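You operate a simulated robot arm through the tools that you are given. There is no shell and no other tool.

The job below is to be done with a simulated robot arm. You get a single attempt, and the scene is never put back.

Task
Lock the table side rail down and clean the mattress stain with the green wiper.
Fine: wet it in the cleaner tray; leave it in the steel bowl. What is to be rubbed or washed off counts as gone when no trace of it is left.

The check looks at the end state, three seconds after you hand in, the way a careful person would. Anything else that was tipped, shoved, dropped, spilled or broken makes it a failure.

Robot
A 6-joint arm with a two-finger gripper, fixed in place. Base frame: the origin is on the floor under the middle of its stand, x ahead of it, y to its left, z up. Lengths are in cm, angles in degrees, forces in N, time in s.
It reaches about 163.7 cm from its shoulder. Its first joint turns from -166.0 to 166.0 degrees. Payload 3.43 kg.
Tool frame: the origin (TCP) lies between the finger pads and is the grasp point; the fingertips stand 2 cm ahead of it; z points along the fingers, y is the line along which they close. The gripper opens to 19 cm; its body begins 24.8 cm behind the TCP.
Orientation is that of the tool frame in the base frame, as a unit quaternion [x, y, z, w]. With the fingers straight down and closing along the base's y, the tool's x points along the base's -x, its y along +y and its z along -z.

Tools
- The arm moves only by the tool move_arm. Its argument "moves" is a list of rows, each an object of numbers (a shift or turn left out is 0, a gripper value left out holds the last): "x", "y", "z": the shift along the tool's x, y, z in cm; "wx", "wy", "wz": the turn, a rotation vector about the tool's x, y, z in degrees. In form: [{"x": .., "y": .., "z": .., "wx": .., "wy": .., "wz": ..}, ...]. A call has 1 to 20 rows; each row is the pose to reach, as a shift and turn from the pose commanded when the call began, along the tool's axes at that moment. "gripper" is the closure, from 0 (fully open) to 1 (shut), set as the call begins (left out, the last holds). A row lasts 0.2 s, in which the tool goes at most 5 cm and 8.6 degrees; a call with a longer step from one row to the next is refused whole, and so is a gripper value outside its range. Where a pose cannot be reached the arm comes as near as it can. A force on the tool above 80 N (or 10 N above the force at the start of the call, whichever is more), or a blocked arm, ends the call early, and 0.2 s more pass. Each finger travels about 4.5 cm/s and halts on what it meets, pressing with about 24 N; the grip force reading is that of the motor and also rises with nothing between the fingers. The clock runs only during rows and for 0.2 s after the last one: add rows that repeat a pose to give the fingers time. The reply holds the time, the measured pose of the TCP, the force on the tool along the base axes, the opening and the grip force, in the units named above and with some noise, with the torque about the TCP (base axes, N m) and any sound that the robot's microphone picked up.
- Cameras (640 x 400 px; columns grow to the right, rows downward): "scene" is fixed at [39.84, 65.23, 134.45]; the picture's right is [1.00, -0.03, 0.00], its down [-0.02, -0.90, -0.44] and it looks along [0.01, 0.44, -0.90] (base axes); focal length 214 px, centre (320, 200). "wrist" rides on the gripper at [7.1, -0.8, -28.8] in the tool frame; the picture's right is [0.12, 0.99, 0.00], its down [-0.96, 0.12, -0.25] and it looks along [-0.25, 0.03, 0.97] (tool axes); focal length 261 px, centre (320, 200). There is no depth. A picture from a camera that has moved, and an enlarged one, comes with that camera's place and axes in the base frame and with its lens.
- capture(camera): a new picture of that camera. It takes no simulated time.
- move_column(by): slides the trunk up (or, below 0, down) by that many cm; the arm rides with it, the base frame stays. It gives what a move gives, with no picture.
- close_up(camera, box): a new picture of the part [left, top, right, bottom] of that camera's present view, enlarged. It takes no simulated time.
- job_done(): hands the job in; it is judged then, once.

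Nothing tells you positions but the pictures and the camera data. Unless the task says otherwise, let go and move clear before handing in.

The tools are called after "Request:" as name(argument=value, ...) on one line, values as JSON. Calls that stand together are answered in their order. move_arm: Moves the arm, as the interface text tells. Its arguments: {"type":"object","properties":{"moves":{"type":"array"},"gripper":{"type":"number"}},"required":["moves"]} The other tools are called the same way: move_column (by) moves the trunk up or down; capture (camera) takes a picture; close_up (camera, box) takes an enlarged picture of a part of a camera's view; job_done () hands the job in.

At the start:

```text
time: 0.0
position: [65.79, 62.78, 103.63]
ee_rot: [0.0, 1.0, 0.001, -0.001]
contact_force: [0.0, 0.7, -0.2]
wrist_torque: [-0.01, 0.01, -0.03]
width: 18.99
gripper_force: 0.0
trunk travel left (down, up): [-17.5, 6.5]
```

scene: 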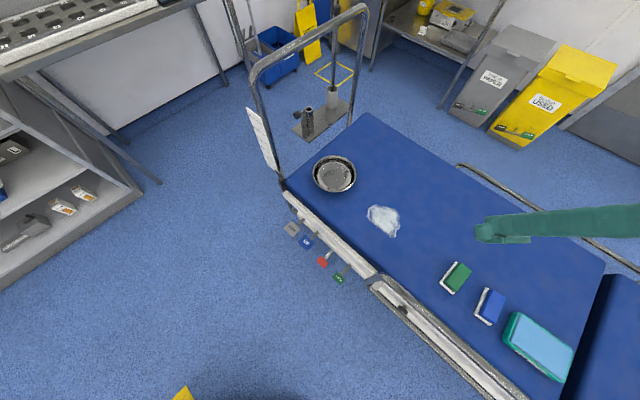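
wrist: 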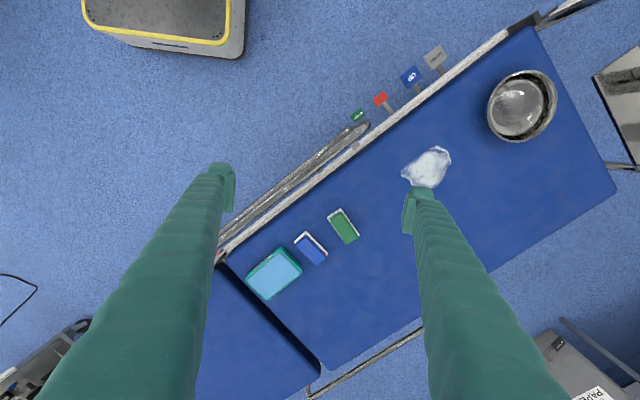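

I see an examination table with a blue mattress, a steel bowl, a whitish stain, a green wiper, a blue wiper and a cleaner tray. There are pedals or tags along the near side, and side rails. I'll look closer at each before moving.

Request:
close_up(camera="scene", box=[260, 180, 420, 300])

Request:
close_up(camera="scene", box=[360, 240, 600, 400])

Request:
close_up(camera="wrist", box=[200, 20, 560, 260])

Request:
close_up(camera="scene", box=[440, 140, 640, 280])

Request:
close_up(camera="scene", box=[220, 0, 400, 200])

```text
3.33 times, centred on (340, 240) of scene
camera zoom: at [39.84, 65.23, 134.45], right [1.0, -0.03, 0.0], down [-0.02, -0.9, -0.44], along [0.01, 0.44, -0.9], focal length 715 px, centre (253, 67)
```

zoom: 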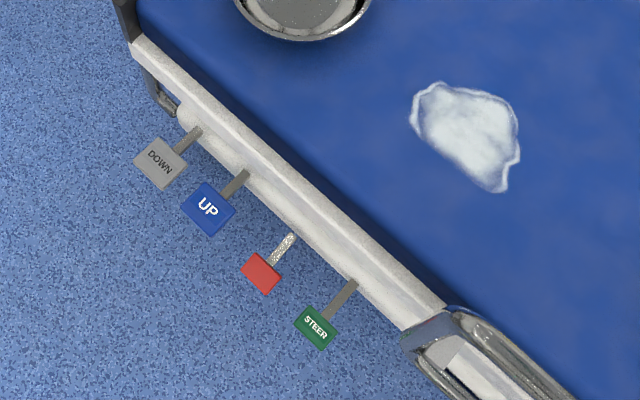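

```text
2.50 times, centred on (480, 320) of scene
camera zoom: at [39.84, 65.23, 134.45], right [1.0, -0.03, 0.0], down [-0.02, -0.9, -0.44], along [0.01, 0.44, -0.9], focal length 536 px, centre (-80, -100)
```

zoom: 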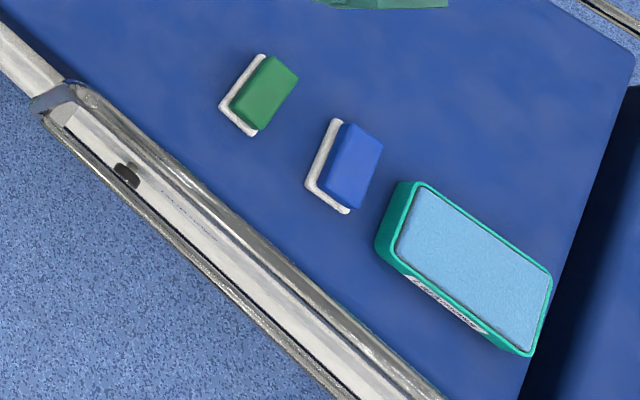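

```text
1.67 times, centred on (380, 140) of wrist
camera zoom: at [58.76, 61.86, 132.33], right [-0.12, 0.99, 0.0], down [0.96, 0.12, 0.25], along [0.24, 0.03, -0.97], focal length 434 px, centre (220, 300)
```

zoom: 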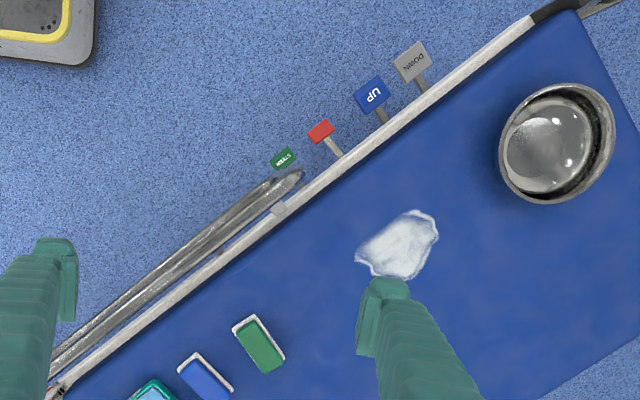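

```text
2.86 times, centred on (540, 210) of scene
camera zoom: at [39.84, 65.23, 134.45], right [1.0, -0.03, 0.0], down [-0.02, -0.9, -0.44], along [0.01, 0.44, -0.9], focal length 613 px, centre (-309, 171)
```

zoom: 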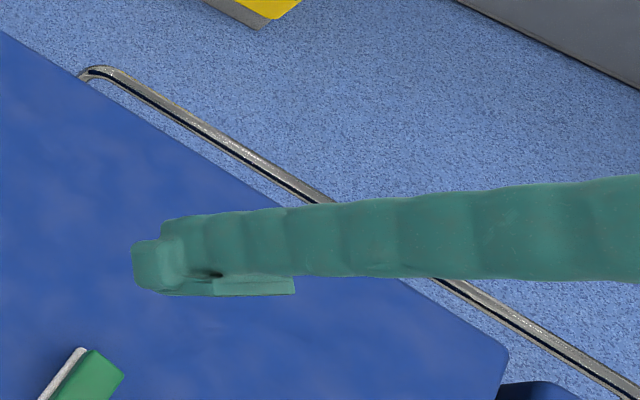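

```text
2.00 times, centred on (310, 100) of scene
camera zoom: at [39.84, 65.23, 134.45], right [1.0, -0.03, 0.0], down [-0.02, -0.9, -0.44], along [0.01, 0.44, -0.9], focal length 429 px, centre (340, 400)
```

zoom: 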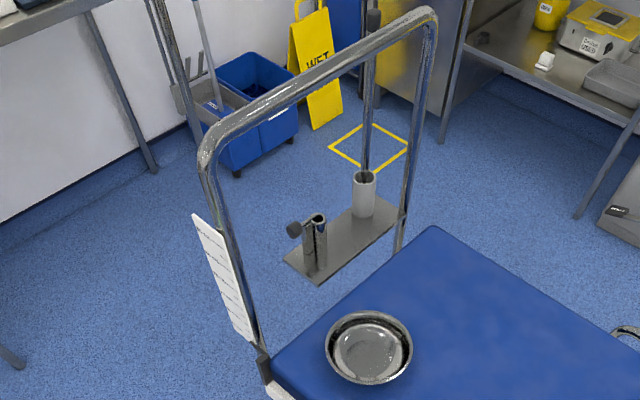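

The near side rail (tubes at about x 55–90, y 50–70) looks raised. I'll move back and tilt the wrist camera to see the rail and its latch from the side.

Request:
move_arm(moves=[{"y": -4, "z": 0, "wx": -7.5}, {"y": -8, "z": 1, "wx": -15}, {"y": -12, "z": 2, "wx": -22.5}, {"y": -16, "z": 4, "wx": -30}, {"y": -20, "z": 6, "wx": -37.5}, {"y": -23, "z": 8, "wx": -45}, {"y": -23, "z": 8, "wx": -45}], gripper=0)

Request:
capture(camera="wrist")

Request:
capture(camera="scene")

```text
time: 1.6
position: [65.42, 39.77, 95.85]
ee_rot: [-0.001, 0.924, 0.383, 0.001]
contact_force: [-0.3, -0.6, 0.5]
wrist_torque: [-0.01, 0.01, -0.03]
width: 19.0
gripper_force: 0.1
trunk travel left (down, up): [-17.5, 6.5]
```

```text
taken
camera wrist: at [58.33, 18.7, 115.43], right [-0.12, 0.7, 0.7], down [0.96, -0.09, 0.26], along [0.25, 0.71, -0.66], focal length 261 px, centre (320, 200)
```

wrist: 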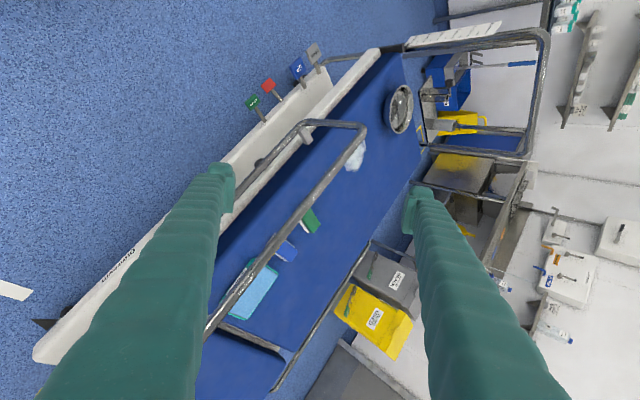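

```text
taken
```

scene: 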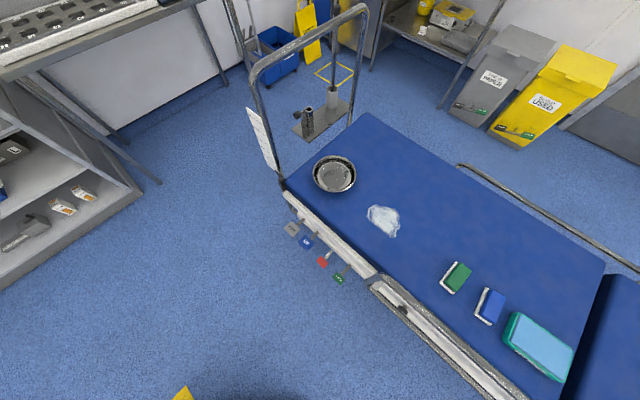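

The view is rolled sideways. The near rail stands up above the mattress, with something dark (a latch?) on the white beam, so I'll roll the wrist 90° for an upright look.

Request:
move_arm(moves=[{"wz": 8.2}, {"wz": 16.4}, {"wz": 24.6}, {"wz": 32.8}, {"wz": 41}, {"wz": 49.2}, {"wz": 57.4}, {"wz": 65.6}, {"wz": 73.8}, {"wz": 82}, {"wz": 90}, {"wz": 90}])

Request:
capture(camera="wrist")

```text
time: 4.2
position: [65.67, 39.65, 95.67]
ee_rot: [0.654, 0.652, 0.271, -0.27]
contact_force: [-0.2, -0.3, 0.1]
wrist_torque: [0.01, 0.01, -0.02]
width: 18.99
gripper_force: 0.1
trunk travel left (down, up): [-17.5, 6.5]
```

```text
taken
camera wrist: at [64.78, 24.28, 121.0], right [0.99, 0.08, 0.08], down [0.11, -0.86, -0.51], along [0.03, 0.51, -0.86], focal length 261 px, centre (320, 200)
```

wrist: 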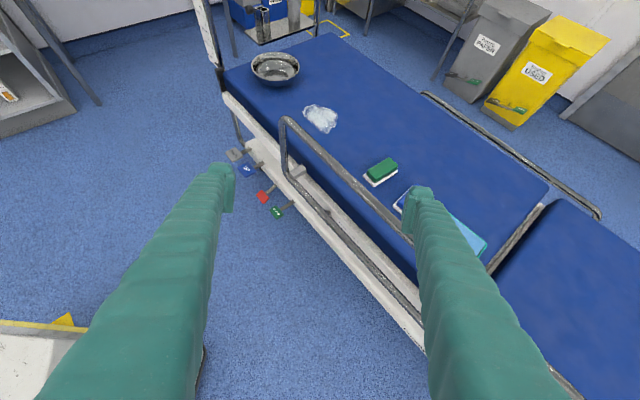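

Request:
close_up(camera="wrist", box=[220, 100, 420, 225])

Request:
close_up(camera="wrist", box=[260, 160, 440, 340])

Request:
close_up(camera="wrist", box=[400, 80, 640, 240])

```text
3.20 times, centred on (320, 162) of wrist
camera zoom: at [64.78, 24.28, 121.0], right [0.99, 0.08, 0.08], down [0.11, -0.86, -0.51], along [0.03, 0.51, -0.86], focal length 834 px, centre (320, 320)
```

zoom: 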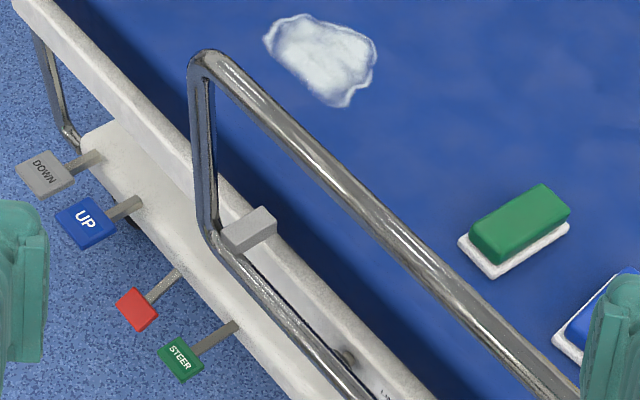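

```text
2.22 times, centred on (350, 250) of wrist
camera zoom: at [64.78, 24.28, 121.0], right [0.99, 0.08, 0.08], down [0.11, -0.86, -0.51], along [0.03, 0.51, -0.86], focal length 579 px, centre (253, 89)
```

zoom: 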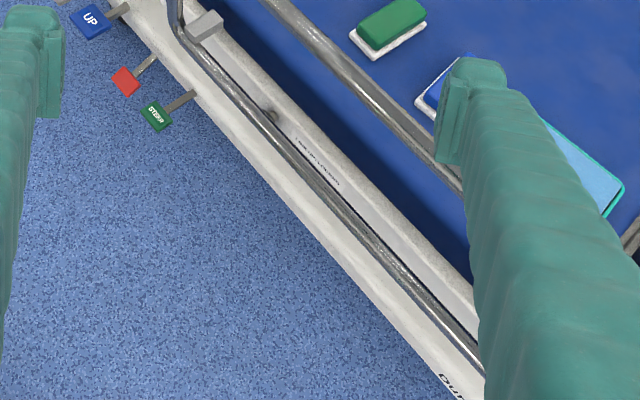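

```text
2.50 times, centred on (520, 160) of wrist
camera zoom: at [64.78, 24.28, 121.0], right [0.99, 0.08, 0.08], down [0.11, -0.86, -0.51], along [0.03, 0.51, -0.86], focal length 652 px, centre (-180, 300)
```

zoom: 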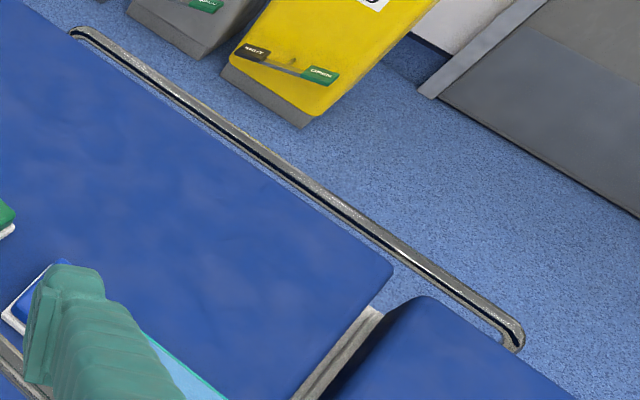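

Request:
close_up(camera="wrist", box=[280, 150, 380, 250])

Request:
close_up(camera="scene", box=[365, 270, 465, 340])

Request:
close_up(camera="wrist", box=[320, 190, 370, 240])

```text
4.00 times, centred on (330, 200) of wrist
camera zoom: at [64.78, 24.28, 121.0], right [0.99, 0.08, 0.08], down [0.11, -0.86, -0.51], along [0.03, 0.51, -0.86], focal length 1043 px, centre (280, 200)
```

zoom: 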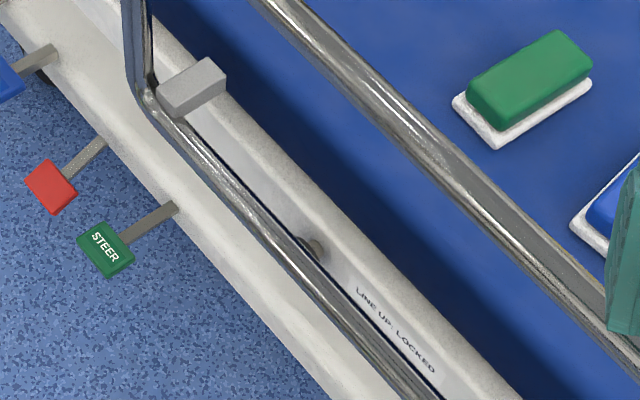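

```text
5.71 times, centred on (415, 305) of scene
camera zoom: at [39.84, 65.23, 134.45], right [1.0, -0.03, 0.0], down [-0.02, -0.9, -0.44], along [0.01, 0.44, -0.9], focal length 1226 px, centre (-223, -400)
```

zoom: 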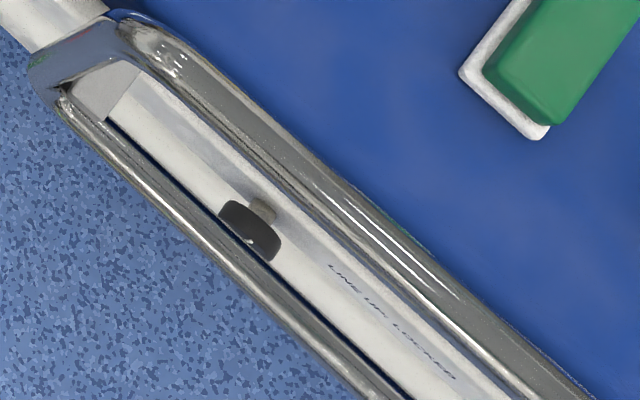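

```text
8.00 times, centred on (345, 215) of wrist
camera zoom: at [64.78, 24.28, 121.0], right [0.99, 0.08, 0.08], down [0.11, -0.86, -0.51], along [0.03, 0.51, -0.86], focal length 2085 px, centre (120, 80)
```

zoom: 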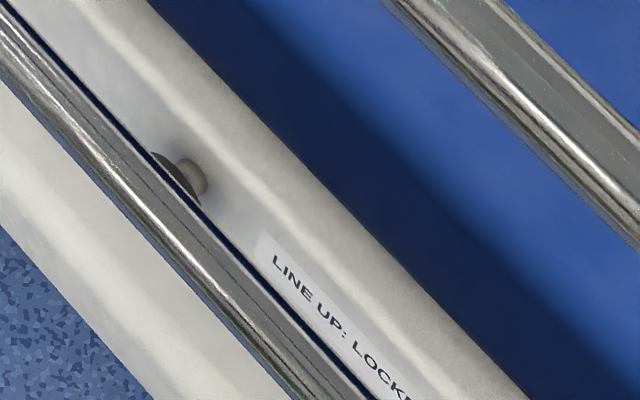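

The knob's label reads "LINE UP: LOCKED", and the near rail is still raised (its top is at about z 75, against about 52 for the far rail). I'll turn to face the near side squarely to see the knob face and how the rail is mounted.

Request:
move_arm(moves=[{"x": -1.92, "y": -1.95, "z": 2.95, "wx": -5.98, "wy": 3.98, "wz": 3.8}, {"x": -3.83, "y": -3.9, "z": 5.9, "wx": -11.97, "wy": 7.97, "wz": 7.6}, {"x": -5.75, "y": -5.85, "z": 8.85, "wx": -17.95, "wy": 11.95, "wz": 11.4}, {"x": -7.67, "y": -7.8, "z": 11.8, "wx": -23.93, "wy": 15.93, "wz": 15.2}, {"x": -9.58, "y": -9.75, "z": 14.75, "wx": -29.9, "wy": 19.9, "wz": 19.0}, {"x": -11.5, "y": -11.7, "z": 17.7, "wx": -35.9, "wy": 23.9, "wz": 22.8}, {"x": -11.5, "y": -11.7, "z": 17.7, "wx": -35.9, "wy": 23.9, "wz": 22.8}])

Request:
capture(camera="wrist")

```text
time: 5.8
position: [67.62, 54.74, 84.15]
ee_rot: [0.748, 0.338, 0.52, -0.238]
contact_force: [0.3, 0.3, 0.5]
wrist_torque: [0.02, -0.03, -0.04]
width: 19.02
gripper_force: 0.1
out of reach, approached as far as the arm can: row 4, 5, 6, 7
trunk travel left (down, up): [-17.5, 6.5]
```

```text
taken
camera wrist: at [50.94, 36.76, 100.77], right [0.77, -0.62, 0.11], down [-0.29, -0.5, -0.82], along [0.56, 0.6, -0.57], focal length 261 px, centre (320, 200)
```

wrist: 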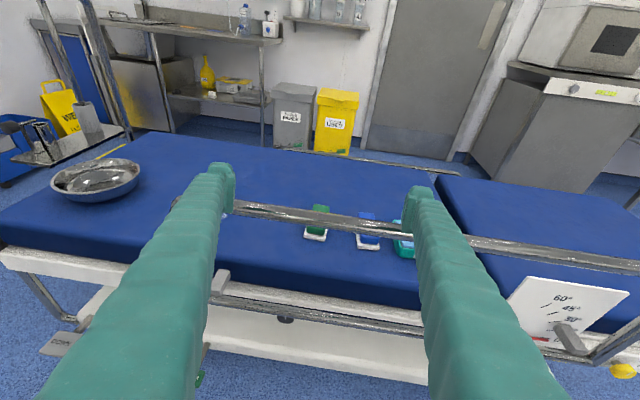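

Request:
close_up(camera="wrist", box=[230, 280, 350, 355])

Request:
close_up(camera="wrist", box=[440, 210, 640, 390])

Request:
close_up(camera="wrist", box=[0, 240, 240, 390])

Request:
capture(camera="scene")

```text
5.33 times, centred on (290, 318) of wrist
camera zoom: at [50.94, 36.76, 100.77], right [0.77, -0.62, 0.11], down [-0.29, -0.5, -0.82], along [0.56, 0.6, -0.57], focal length 1390 px, centre (480, -427)
```

zoom: 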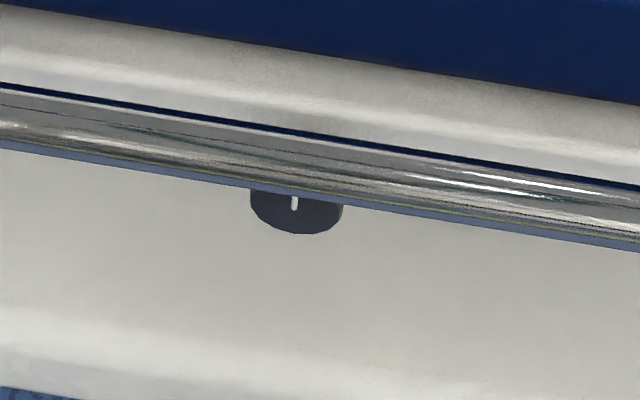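

```text
2.22 times, centred on (540, 300) of wrist
camera zoom: at [50.94, 36.76, 100.77], right [0.77, -0.62, 0.11], down [-0.29, -0.5, -0.82], along [0.56, 0.6, -0.57], focal length 579 px, centre (-169, -22)
```

zoom: 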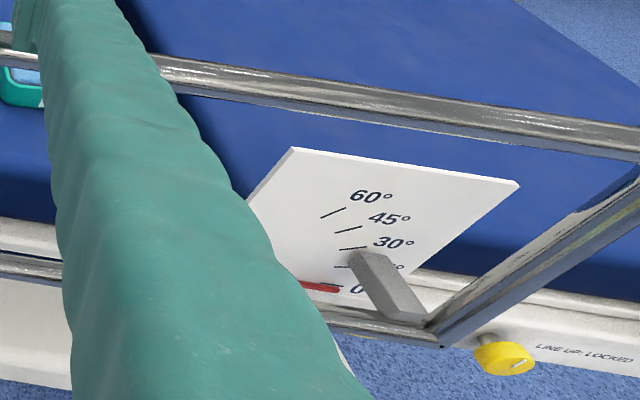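

```text
2.67 times, centred on (120, 315) of wrist
camera zoom: at [50.94, 36.76, 100.77], right [0.77, -0.62, 0.11], down [-0.29, -0.5, -0.82], along [0.56, 0.6, -0.57], focal length 695 px, centre (853, -107)
```

zoom: 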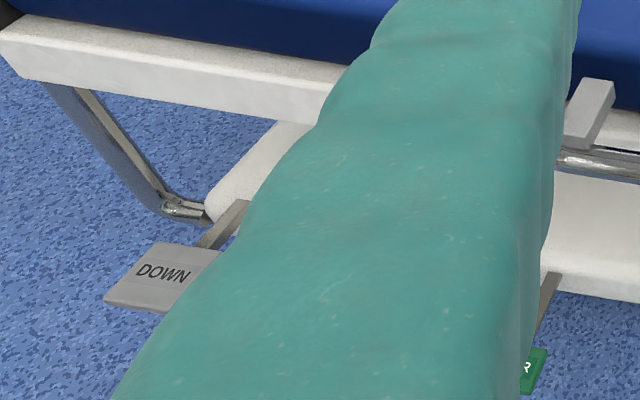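

```text
taken
```

scene: 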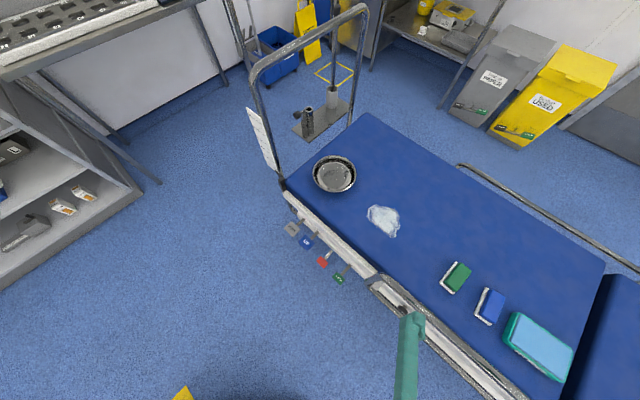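

There are two "LINE UP: LOCKED" knobs. A black one sits under the rail near its left end, and a yellow one sits beyond the right bracket by the angle scale. I'll shift right along the rail to inspect both properly.

Request:
move_arm(moves=[{"y": 4, "z": -1}, {"y": 8, "z": -2}, {"y": 12, "z": -3}, {"y": 16, "z": -3}, {"y": 20, "z": -3}, {"y": 24, "z": -3}, {"y": 24, "z": -3}])

Request:
capture(camera="wrist")

```text
time: 7.4
position: [83.8, 36.26, 85.56]
ee_rot: [0.749, 0.332, 0.525, -0.232]
contact_force: [-0.2, -0.6, -0.2]
wrist_torque: [0.0, 0.01, -0.04]
width: 19.01
gripper_force: 0.1
trunk travel left (down, up): [-17.5, 6.5]
```

```text
taken
camera wrist: at [66.54, 18.52, 101.94], right [0.76, -0.64, 0.11], down [-0.29, -0.49, -0.82], along [0.58, 0.59, -0.56], focal length 261 px, centre (320, 200)
```

wrist: 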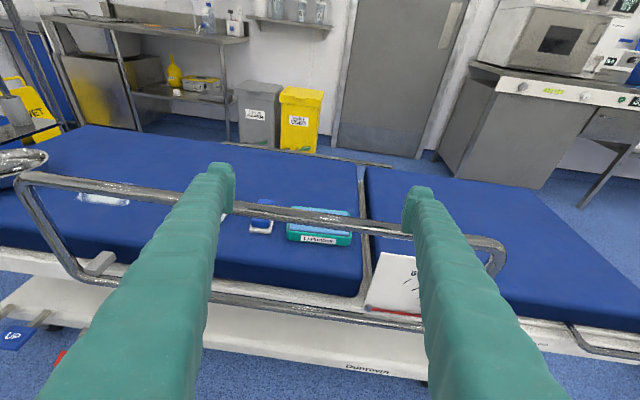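

Request:
move_arm(moves=[{"y": 3, "z": -3}, {"y": 6, "z": -6}, {"x": -2, "y": 9, "z": -7}, {"x": -5, "y": 12, "z": -7}, {"x": -8, "y": 15, "z": -6}, {"x": -11, "y": 18, "z": -5}, {"x": -14, "y": 21, "z": -4}, {"x": -14, "y": 25, "z": -4}, {"x": -14, "y": 25, "z": -4}])

Request:
capture(camera="wrist")

```text
time: 9.4
position: [96.47, 13.48, 73.73]
ee_rot: [0.748, 0.333, 0.525, -0.233]
contact_force: [-0.1, -0.1, -0.3]
wrist_torque: [-0.03, -0.03, -0.01]
width: 19.0
gripper_force: 0.2
trunk travel left (down, up): [-17.5, 6.5]
```

```text
taken
camera wrist: at [79.31, -4.32, 90.2], right [0.76, -0.64, 0.11], down [-0.29, -0.49, -0.82], along [0.58, 0.59, -0.56], focal length 261 px, centre (320, 200)
```

wrist: 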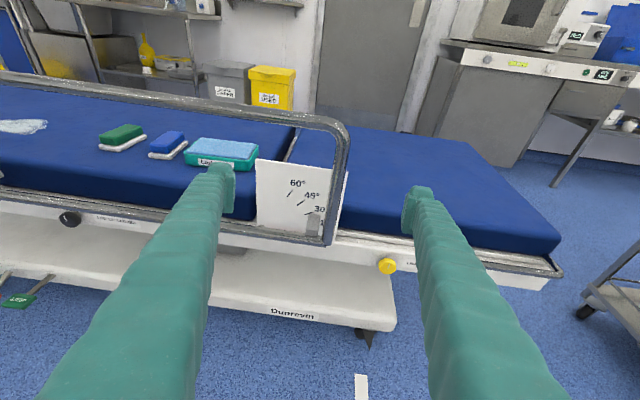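

Request:
close_up(camera="wrist", box=[30, 180, 170, 260])

Request:
close_up(camera="wrist", box=[240, 150, 460, 300])

Request:
close_up(camera="wrist", box=[360, 240, 460, 290])

Request:
close_up(camera="wrist", box=[0, 190, 60, 230])

```text
4.57 times, centred on (100, 220) of wrist
camera zoom: at [79.31, -4.32, 90.2], right [0.76, -0.64, 0.11], down [-0.29, -0.49, -0.82], along [0.58, 0.59, -0.56], focal length 1192 px, centre (1326, 109)
```

zoom: 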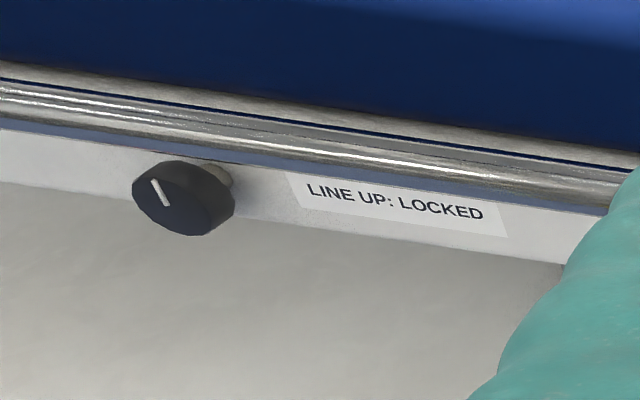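

```text
2.67 times, centred on (350, 225) of wrist
camera zoom: at [79.31, -4.32, 90.2], right [0.76, -0.64, 0.11], down [-0.29, -0.49, -0.82], along [0.58, 0.59, -0.56], focal length 695 px, centre (240, 133)
```

zoom: 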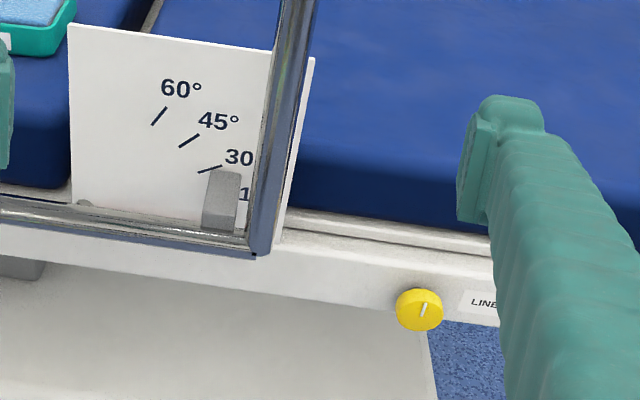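

```text
6.40 times, centred on (410, 265) of wrist
camera zoom: at [79.31, -4.32, 90.2], right [0.76, -0.64, 0.11], down [-0.29, -0.49, -0.82], along [0.58, 0.59, -0.56], focal length 1668 px, centre (-256, -216)
```

zoom: 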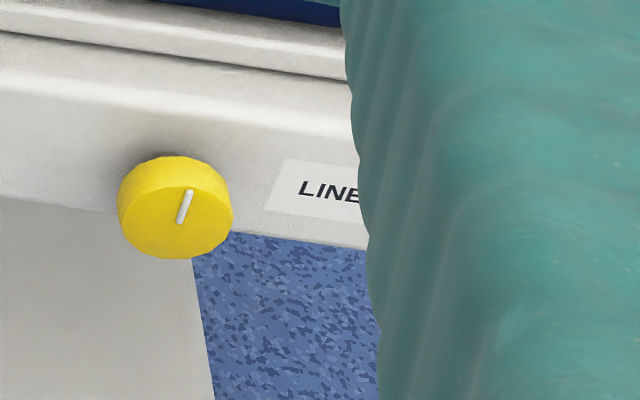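

```text
10.00 times, centred on (30, 210) of wrist
camera zoom: at [79.31, -4.32, 90.2], right [0.76, -0.64, 0.11], down [-0.29, -0.49, -0.82], along [0.58, 0.59, -0.56], focal length 2606 px, centre (3220, 100)
```

zoom: 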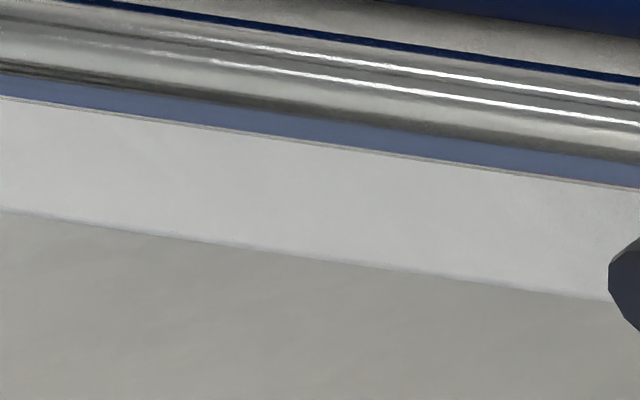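

Working out the true vertical at each knob, both lines point up, so both are locked. The black knob lies within the near rail's span, while the yellow one sits beyond the rail at the backrest angle scale. I'll go low with a level tool to see the black knob face-on.

Request:
move_arm(moves=[{"x": -3.5, "y": -1.8, "z": 1.3, "wy": 2.9}, {"x": -7, "y": -3.7, "z": 2.5, "wy": 5.8}, {"x": -10.5, "y": -5.6, "z": 3.8, "wy": 8.7}, {"x": -14, "y": -7.4, "z": 5.1, "wy": 11.6}, {"x": -17.5, "y": -9.3, "z": 6.4, "wy": 14.5}, {"x": -21, "y": -11.1, "z": 7.6, "wy": 17.4}, {"x": -24.5, "y": -13, "z": 8.9, "wy": 20}, {"x": -24.5, "y": -13, "z": 8.9, "wy": 20}])

Request:
capture(camera="wrist")

Request:
capture(camera="scene")

```text
time: 11.2
position: [86.94, 21.76, 47.72]
ee_rot: [0.645, 0.286, 0.648, -0.286]
contact_force: [-0.1, 0.2, 0.0]
wrist_torque: [0.0, 0.02, -0.03]
width: 19.0
gripper_force: 0.0
trunk travel left (down, up): [-17.5, 6.5]
```

```text
taken
camera wrist: at [66.94, 0.94, 54.69], right [0.73, -0.67, 0.12], down [-0.08, -0.26, -0.96], along [0.67, 0.7, -0.24], focal length 261 px, centre (320, 200)
```

wrist: 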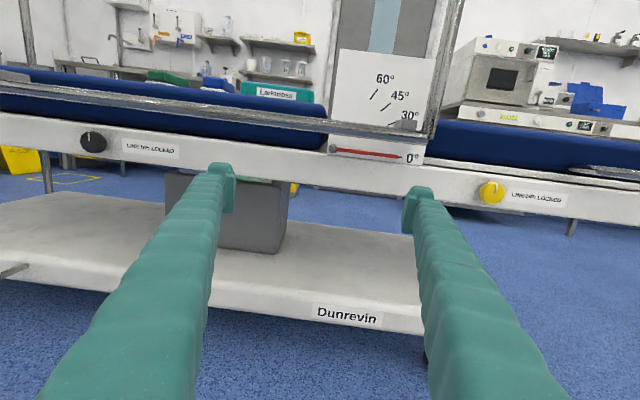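

```text
taken
```

scene: 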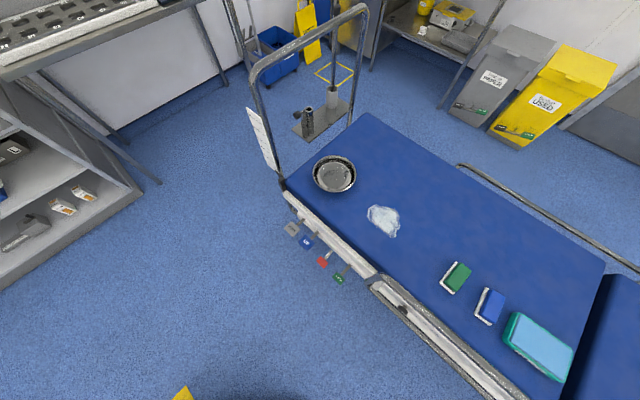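

Request:
close_up(camera="wrist", box=[0, 60, 220, 190])

Request:
close_up(camera="wrist", box=[320, 40, 600, 220])

```text
2.91 times, centred on (110, 125) of wrist
camera zoom: at [66.94, 0.94, 54.69], right [0.73, -0.67, 0.12], down [-0.08, -0.26, -0.96], along [0.67, 0.7, -0.24], focal length 758 px, centre (931, 418)
```

zoom: 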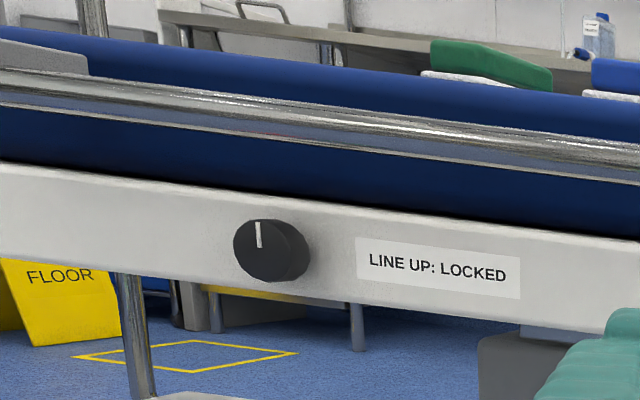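

```text
2.22 times, centred on (460, 130) of wrist
camera zoom: at [66.94, 0.94, 54.69], right [0.73, -0.67, 0.12], down [-0.08, -0.26, -0.96], along [0.67, 0.7, -0.24], focal length 579 px, centre (9, 356)
```

zoom: 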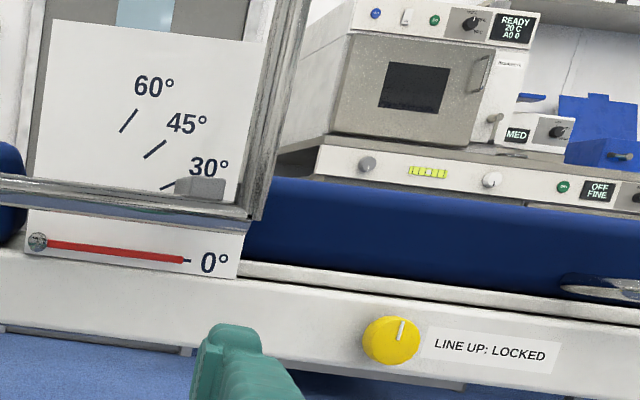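

Here both knobs clearly have their lines up (locked), and the yellow one belongs to the backrest scale. I'll slide left at this height toward the black knob, at about (69, 63, 48.5), staying clear of the rail.

Request:
move_arm(moves=[{"y": -4.15, "z": 0.3, "wx": -0.4}, {"y": -8.3, "z": 0.6, "wx": -0.8}, {"y": -12.4, "z": 0.9, "wx": -1.2}, {"y": -16.6, "z": 1.2, "wx": -1.6}, {"y": -20.7, "z": 1.5, "wx": -2}, {"y": -24.9, "z": 1.8, "wx": -2.5}, {"y": -29, "z": 2.1, "wx": -3}, {"y": -29, "z": 2.1, "wx": -3.3}])

Request:
capture(camera="wrist")

```text
time: 13.0
position: [74.74, 40.75, 49.32]
ee_rot: [0.665, 0.303, 0.621, -0.284]
contact_force: [-0.2, -0.2, 0.7]
wrist_torque: [-0.01, 0.0, -0.04]
width: 18.99
gripper_force: 0.1
out of reach, approached as far as the arm can: row 4, 5, 6, 7, 8
trunk travel left (down, up): [-17.5, 6.5]
```

```text
taken
camera wrist: at [55.43, 20.05, 58.38], right [0.75, -0.65, 0.12], down [-0.12, -0.31, -0.94], along [0.65, 0.7, -0.31], focal length 261 px, centre (320, 200)
```

wrist: 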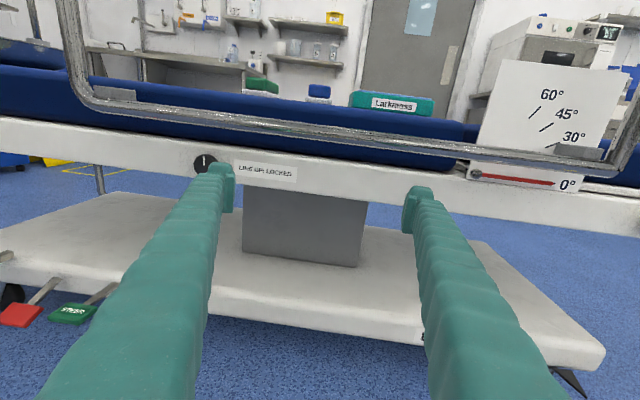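

The arm's inner reach limit stopped it at about (74.7, 40.8). Raising the trunk should buy room closer in, so I'll do that and then come back down.

Request:
move_column(by=6.5)

```text
time: 14.0
position: [74.86, 40.87, 55.87]
ee_rot: [0.665, 0.303, 0.621, -0.284]
contact_force: [0.2, 0.6, 0.0]
wrist_torque: [-0.02, 0.02, 0.0]
width: 19.0
gripper_force: 0.1
trunk travel left (down, up): [-24.0, 0.0]
```

Request:
move_arm(moves=[{"x": -3.5, "wx": -1, "wy": 1}, {"x": -7, "y": -1, "wx": -2, "wy": 2}, {"x": -7, "y": -5.5, "z": 1, "wx": -3, "wy": 3}, {"x": -7, "y": -10, "z": 2, "wx": -4, "wy": 3.9}, {"x": -7, "y": -14.5, "z": 3.5, "wx": -4.6, "wy": 3.9}, {"x": -7, "y": -18, "z": 4.8, "wx": -4.6, "wy": 3.9}, {"x": -7.04, "y": -19.38, "z": 5.5, "wx": -4.6, "wy": 3.9}, {"x": -7.04, "y": -19.38, "z": 5.5, "wx": -4.6, "wy": 3.9}], gripper=0.5)

Request:
capture(camera="wrist")

Request:
capture(camera="scene")

```text
time: 15.3
position: [75.0, 55.38, 50.6]
ee_rot: [0.671, 0.289, 0.628, -0.269]
contact_force: [0.1, -0.6, 0.3]
wrist_torque: [0.01, -0.01, -0.01]
width: 9.47
gripper_force: 0.0
out of reach, approached as far as the arm can: row 1, 2, 3, 4, 5, 6
trunk travel left (down, up): [-24.0, 0.0]
stopped in row 6: the force on the tool passed its limit at 91 N (the readings are from after the stop); the commanded pose is now the measured one
```

```text
taken
camera wrist: at [54.9, 35.5, 59.69], right [0.73, -0.68, 0.12], down [-0.13, -0.31, -0.94], along [0.68, 0.67, -0.31], focal length 261 px, centre (320, 200)
```

wrist: 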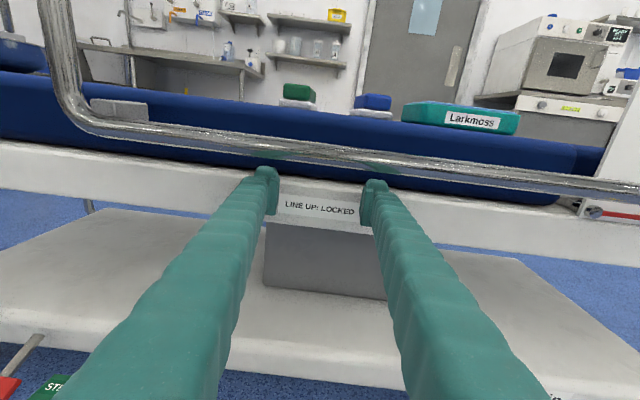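

```text
taken
```

scene: 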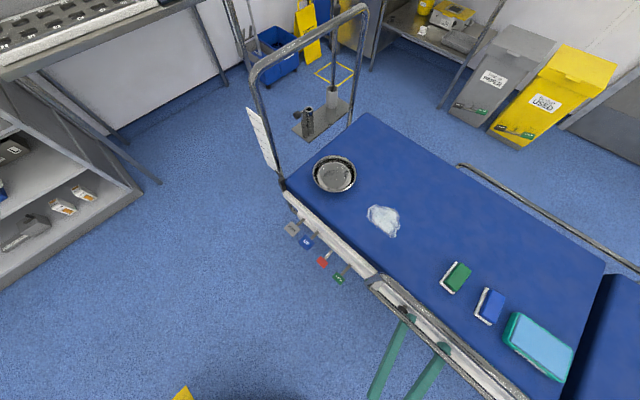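

The fingertips touched the beam just right of the knob because the arm clamps at its inner limit, and the raised trunk made that worse. Nothing has moved in the scene view. I'll back off to the right, raise the arm, and lower the trunk instead.

Request:
move_arm(moves=[{"y": 2, "z": -2}, {"y": 5, "z": -4.5}, {"y": 9, "z": -7}, {"y": 13, "z": -9}, {"y": 17.5, "z": -11}, {"y": 21.5, "z": -12.8}, {"x": 4, "y": 24, "z": -13.5}, {"x": 8.5, "y": 25, "z": -13.5}, {"x": 13, "y": 25, "z": -13.5}, {"x": 17, "y": 25, "z": -13.5}, {"x": 17, "y": 25, "z": -13.5}])

Request:
capture(camera="wrist")

```text
time: 17.7
position: [84.6, 29.1, 68.59]
ee_rot: [0.672, 0.289, 0.627, -0.269]
contact_force: [0.3, 0.1, -0.5]
wrist_torque: [0.03, 0.02, -0.01]
width: 9.53
gripper_force: 0.1
out of reach, approached as far as the arm can: row 1, 2, 3
trunk travel left (down, up): [-24.0, 0.0]
```

```text
taken
camera wrist: at [64.55, 9.12, 77.55], right [0.73, -0.68, 0.12], down [-0.13, -0.31, -0.94], along [0.67, 0.67, -0.31], focal length 261 px, centre (320, 200)
```

wrist: 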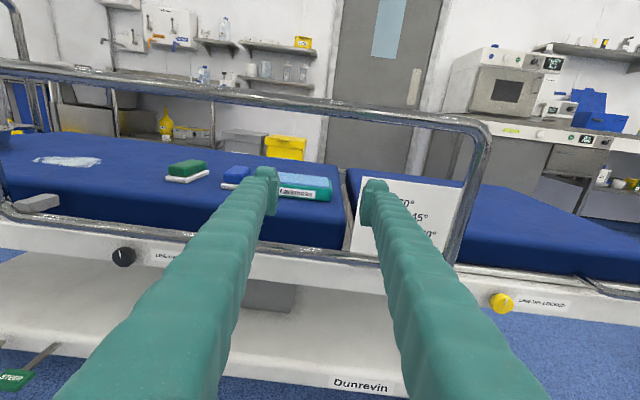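

Request:
move_column(by=-20)

```text
time: 19.9
position: [84.59, 29.0, 48.53]
ee_rot: [0.671, 0.289, 0.628, -0.27]
contact_force: [0.3, -0.6, -0.1]
wrist_torque: [0.02, -0.02, 0.0]
width: 9.5
gripper_force: 0.1
trunk travel left (down, up): [-4.0, 20.0]
```

Request:
move_arm(moves=[{"y": -4.5, "z": 0.5, "wx": -0.5, "wy": 1}, {"y": -9, "z": 1, "wx": -1, "wy": 2}, {"y": -13.5, "z": 1.5, "wx": -1.5, "wy": 3}, {"y": -18, "z": 2, "wx": -2.1, "wy": 3.9}, {"y": -18, "z": 2, "wx": -2.1, "wy": 3.9}])

```text
time: 21.1
position: [77.24, 43.85, 47.78]
ee_rot: [0.657, 0.271, 0.651, -0.267]
contact_force: [0.3, 0.0, 0.8]
wrist_torque: [-0.01, 0.0, 0.0]
width: 9.49
gripper_force: 0.1
out of reach, approached as far as the arm can: row 2, 3, 4, 5
trunk travel left (down, up): [-4.0, 20.0]
```

Request:
move_arm(moves=[{"z": -1, "wy": 8}, {"z": -2, "wy": 16}, {"z": -3, "wy": 24}, {"z": -3, "wy": 30}, {"z": -3, "wy": 30}])

Request:
capture(camera="wrist")

Request:
capture(camera="scene")

```text
time: 22.3
position: [87.12, 38.72, 52.01]
ee_rot: [0.549, 0.279, 0.717, -0.328]
contact_force: [1.0, 2.7, -1.6]
wrist_torque: [-0.15, 0.11, 0.32]
width: 9.42
gripper_force: 0.0
out of reach, approached as far as the arm can: row 1, 2, 3, 4, 5
trunk travel left (down, up): [-4.0, 20.0]
```

```text
taken
camera wrist: at [67.62, 16.3, 51.96], right [0.75, -0.65, 0.16], down [0.12, -0.1, -0.99], along [0.65, 0.76, 0.0], focal length 261 px, centre (320, 200)
```

wrist: 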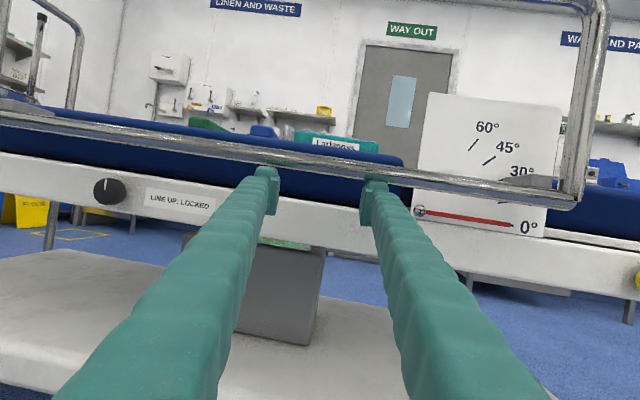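

```text
taken
```

scene: 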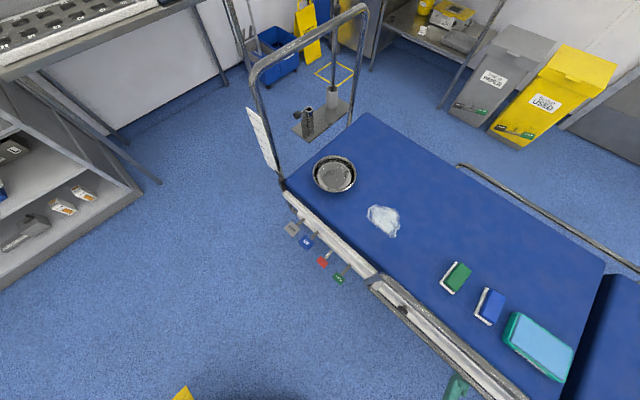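

Request:
close_up(camera="wrist", box=[230, 140, 430, 265])

Request:
close_up(camera="scene", box=[380, 300, 540, 400])

Request:
close_up(camera="wrist", box=[0, 60, 240, 220])

```text
3.20 times, centred on (330, 202) of wrist
camera zoom: at [67.62, 16.3, 51.96], right [0.75, -0.65, 0.16], down [0.12, -0.1, -0.99], along [0.65, 0.76, 0.0], focal length 834 px, centre (288, 192)
```

zoom: 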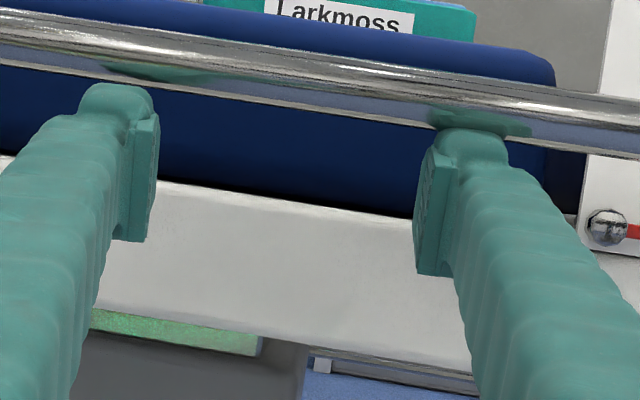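

```text
4.00 times, centred on (460, 350) of scene
camera zoom: at [39.84, 65.23, 134.45], right [1.0, -0.03, 0.0], down [-0.02, -0.9, -0.44], along [0.01, 0.44, -0.9], focal length 858 px, centre (-240, -400)
```

zoom: 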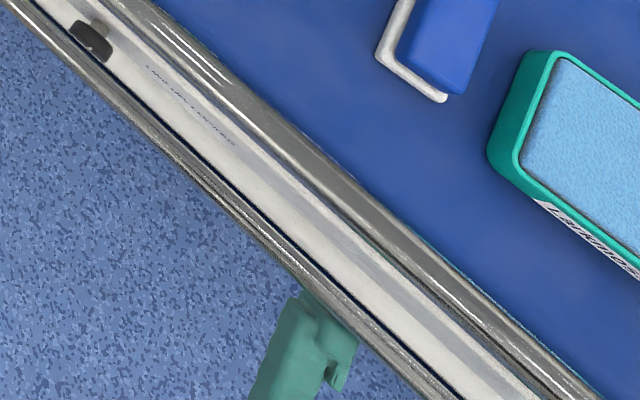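

```text
2.50 times, centred on (120, 140) of wrist
camera zoom: at [67.62, 16.3, 51.96], right [0.75, -0.65, 0.16], down [0.12, -0.1, -0.99], along [0.65, 0.76, 0.0], focal length 652 px, centre (820, 350)
```

zoom: 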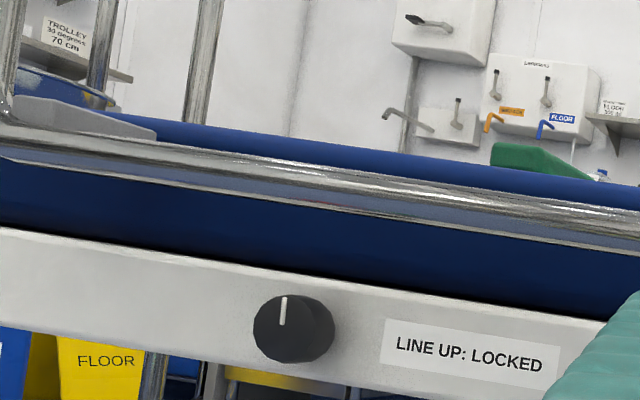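

Pitching up is worse because of a wrist-bend limit, so approaching slightly pitched down should give the most room. I'll back off and re-orient to about 15° down, facing the rail squarely.

Request:
move_arm(moves=[{"x": -1.9, "y": -0.3, "z": -2.5, "wx": -1.5, "wy": -7, "wz": 0.6}, {"x": -1.9, "y": -0.6, "z": -5, "wx": -3, "wy": -14, "wz": 1.2}, {"x": -1.9, "y": -0.8, "z": -7, "wx": -4.6, "wy": -21, "wz": 1.8}, {"x": -1.9, "y": -1, "z": -8.66, "wx": -6.6, "wy": -29.1, "wz": 2.4}, {"x": -1.9, "y": -1, "z": -8.66, "wx": -6.6, "wy": -29.1, "wz": 2.4}], gripper=0.5)

Request:
capture(camera="wrist")

```text
time: 23.5
position: [81.61, 33.21, 47.86]
ee_rot: [0.735, 0.3, 0.562, -0.23]
contact_force: [-0.3, -0.2, -0.3]
wrist_torque: [0.03, -0.01, -0.01]
width: 9.5
gripper_force: 0.0
trunk travel left (down, up): [-4.0, 20.0]
```

```text
taken
camera wrist: at [62.43, 15.53, 62.12], right [0.72, -0.69, 0.11], down [-0.27, -0.43, -0.86], along [0.64, 0.59, -0.49], focal length 261 px, centre (320, 200)
```

wrist: 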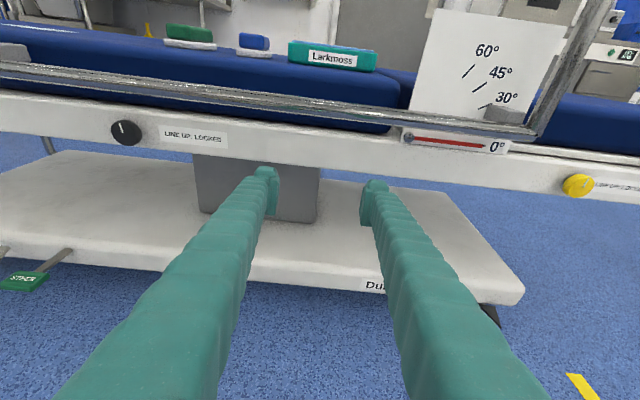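

Request:
move_arm(moves=[{"x": 0.2, "y": -4.3}, {"x": 0.4, "y": -8.6, "z": 0.2}, {"x": 0.7, "y": -12.9, "z": 0.5}, {"x": 1.0, "y": -17.2, "z": 0.8}, {"x": 1.3, "y": -21.5, "z": 1.2}, {"x": 1.5, "y": -25.8, "z": 1.7}, {"x": 1.7, "y": -29.8, "z": 2.2}, {"x": 1.7, "y": -29.8, "z": 2.2}])

Request:
capture(camera="wrist")

```text
time: 25.3
position: [71.41, 56.55, 47.96]
ee_rot: [0.722, 0.325, 0.55, -0.265]
contact_force: [-0.2, -1.2, 0.2]
wrist_torque: [0.01, 0.03, -0.01]
width: 9.52
gripper_force: 0.0
out of reach, approached as far as the arm can: row 1, 2, 3, 4, 5, 6, 7, 8
trunk travel left (down, up): [-4.0, 20.0]
```

```text
taken
camera wrist: at [54.08, 37.03, 62.03], right [0.78, -0.62, 0.09], down [-0.24, -0.43, -0.87], along [0.58, 0.65, -0.48], focal length 261 px, centre (320, 200)
```

wrist: 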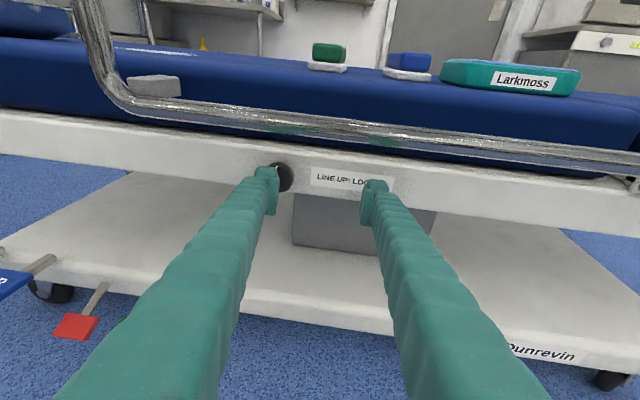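

The inner limit behaves like a minimum shoulder-to-wrist distance, so with a pitched-down tool the trunk should be high. I'll back away right and outward, then raise the trunk.

Request:
move_arm(moves=[{"x": -0.44, "y": 3.6, "z": -2}, {"x": -0.9, "y": 7.2, "z": -4.1}, {"x": -1.3, "y": 10.9, "z": -6.1}, {"x": -1.8, "y": 14.5, "z": -8.2}, {"x": -2.2, "y": 18.1, "z": -10.2}, {"x": -2.2, "y": 18.1, "z": -10.2}])

Request:
move_column(by=20)

```text
time: 26.7
position: [78.53, 36.38, 47.76]
ee_rot: [0.721, 0.326, 0.55, -0.266]
contact_force: [-0.6, -0.1, -0.3]
wrist_torque: [0.0, 0.01, 0.03]
width: 9.52
gripper_force: 0.0
out of reach, approached as far as the arm can: row 1, 2, 3, 4, 5, 6
trunk travel left (down, up): [-4.0, 20.0]
```

```text
time: 28.9
position: [78.69, 36.4, 67.75]
ee_rot: [0.721, 0.326, 0.55, -0.266]
contact_force: [0.7, -0.2, -0.6]
wrist_torque: [0.02, 0.04, 0.03]
width: 9.5
gripper_force: 0.1
trunk travel left (down, up): [-24.0, 0.0]
```

Request:
move_arm(moves=[{"x": -4.6, "y": 0.1, "z": 1.2}, {"x": -9.2, "y": 0.2, "z": 2.4}, {"x": -13.8, "y": 0.3, "z": 3.6}, {"x": -18.4, "y": 0.5, "z": 4.8}, {"x": -18.4, "y": 0.5, "z": 4.8}])

```text
time: 30.1
position: [78.62, 36.68, 48.62]
ee_rot: [0.722, 0.326, 0.549, -0.265]
contact_force: [0.3, -0.9, 0.0]
wrist_torque: [-0.01, 0.02, -0.02]
width: 9.51
gripper_force: 0.1
trunk travel left (down, up): [-24.0, 0.0]
```

Request:
move_arm(moves=[{"x": 0.2, "y": -4.1, "z": 1.1, "wx": 0.7}, {"x": 0.4, "y": -8.2, "z": 2.3, "wx": 1.4}, {"x": 0.7, "y": -12.3, "z": 3.4, "wx": 2}, {"x": 0.7, "y": -12.3, "z": 3.4, "wx": 2}])

```text
time: 31.1
position: [71.74, 47.16, 48.83]
ee_rot: [0.717, 0.336, 0.544, -0.278]
contact_force: [0.9, 1.0, 0.1]
wrist_torque: [0.0, 0.01, 0.02]
width: 9.5
gripper_force: 0.0
trunk travel left (down, up): [-24.0, 0.0]
```

Request:
move_arm(moves=[{"x": 0.2, "y": -4.1, "z": 1.2, "wx": 0.7}, {"x": 0.4, "y": -8.2, "z": 2.4, "wx": 1.4}, {"x": 0.6, "y": -12.4, "z": 3.8, "wx": 2}, {"x": 0.6, "y": -12.4, "z": 3.8, "wx": 2}])

Request:
capture(camera="wrist")

```text
time: 32.1
position: [64.38, 57.99, 49.02]
ee_rot: [0.712, 0.345, 0.538, -0.291]
contact_force: [-0.7, 0.7, 0.2]
wrist_torque: [-0.04, -0.01, -0.09]
width: 9.5
gripper_force: 0.1
trunk travel left (down, up): [-24.0, 0.0]
```

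```text
taken
camera wrist: at [48.53, 37.06, 63.04], right [0.82, -0.57, 0.07], down [-0.22, -0.43, -0.87], along [0.53, 0.7, -0.48], focal length 261 px, centre (320, 200)
```

wrist: 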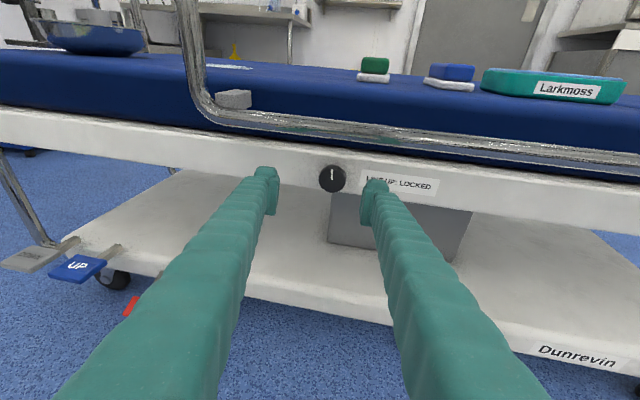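

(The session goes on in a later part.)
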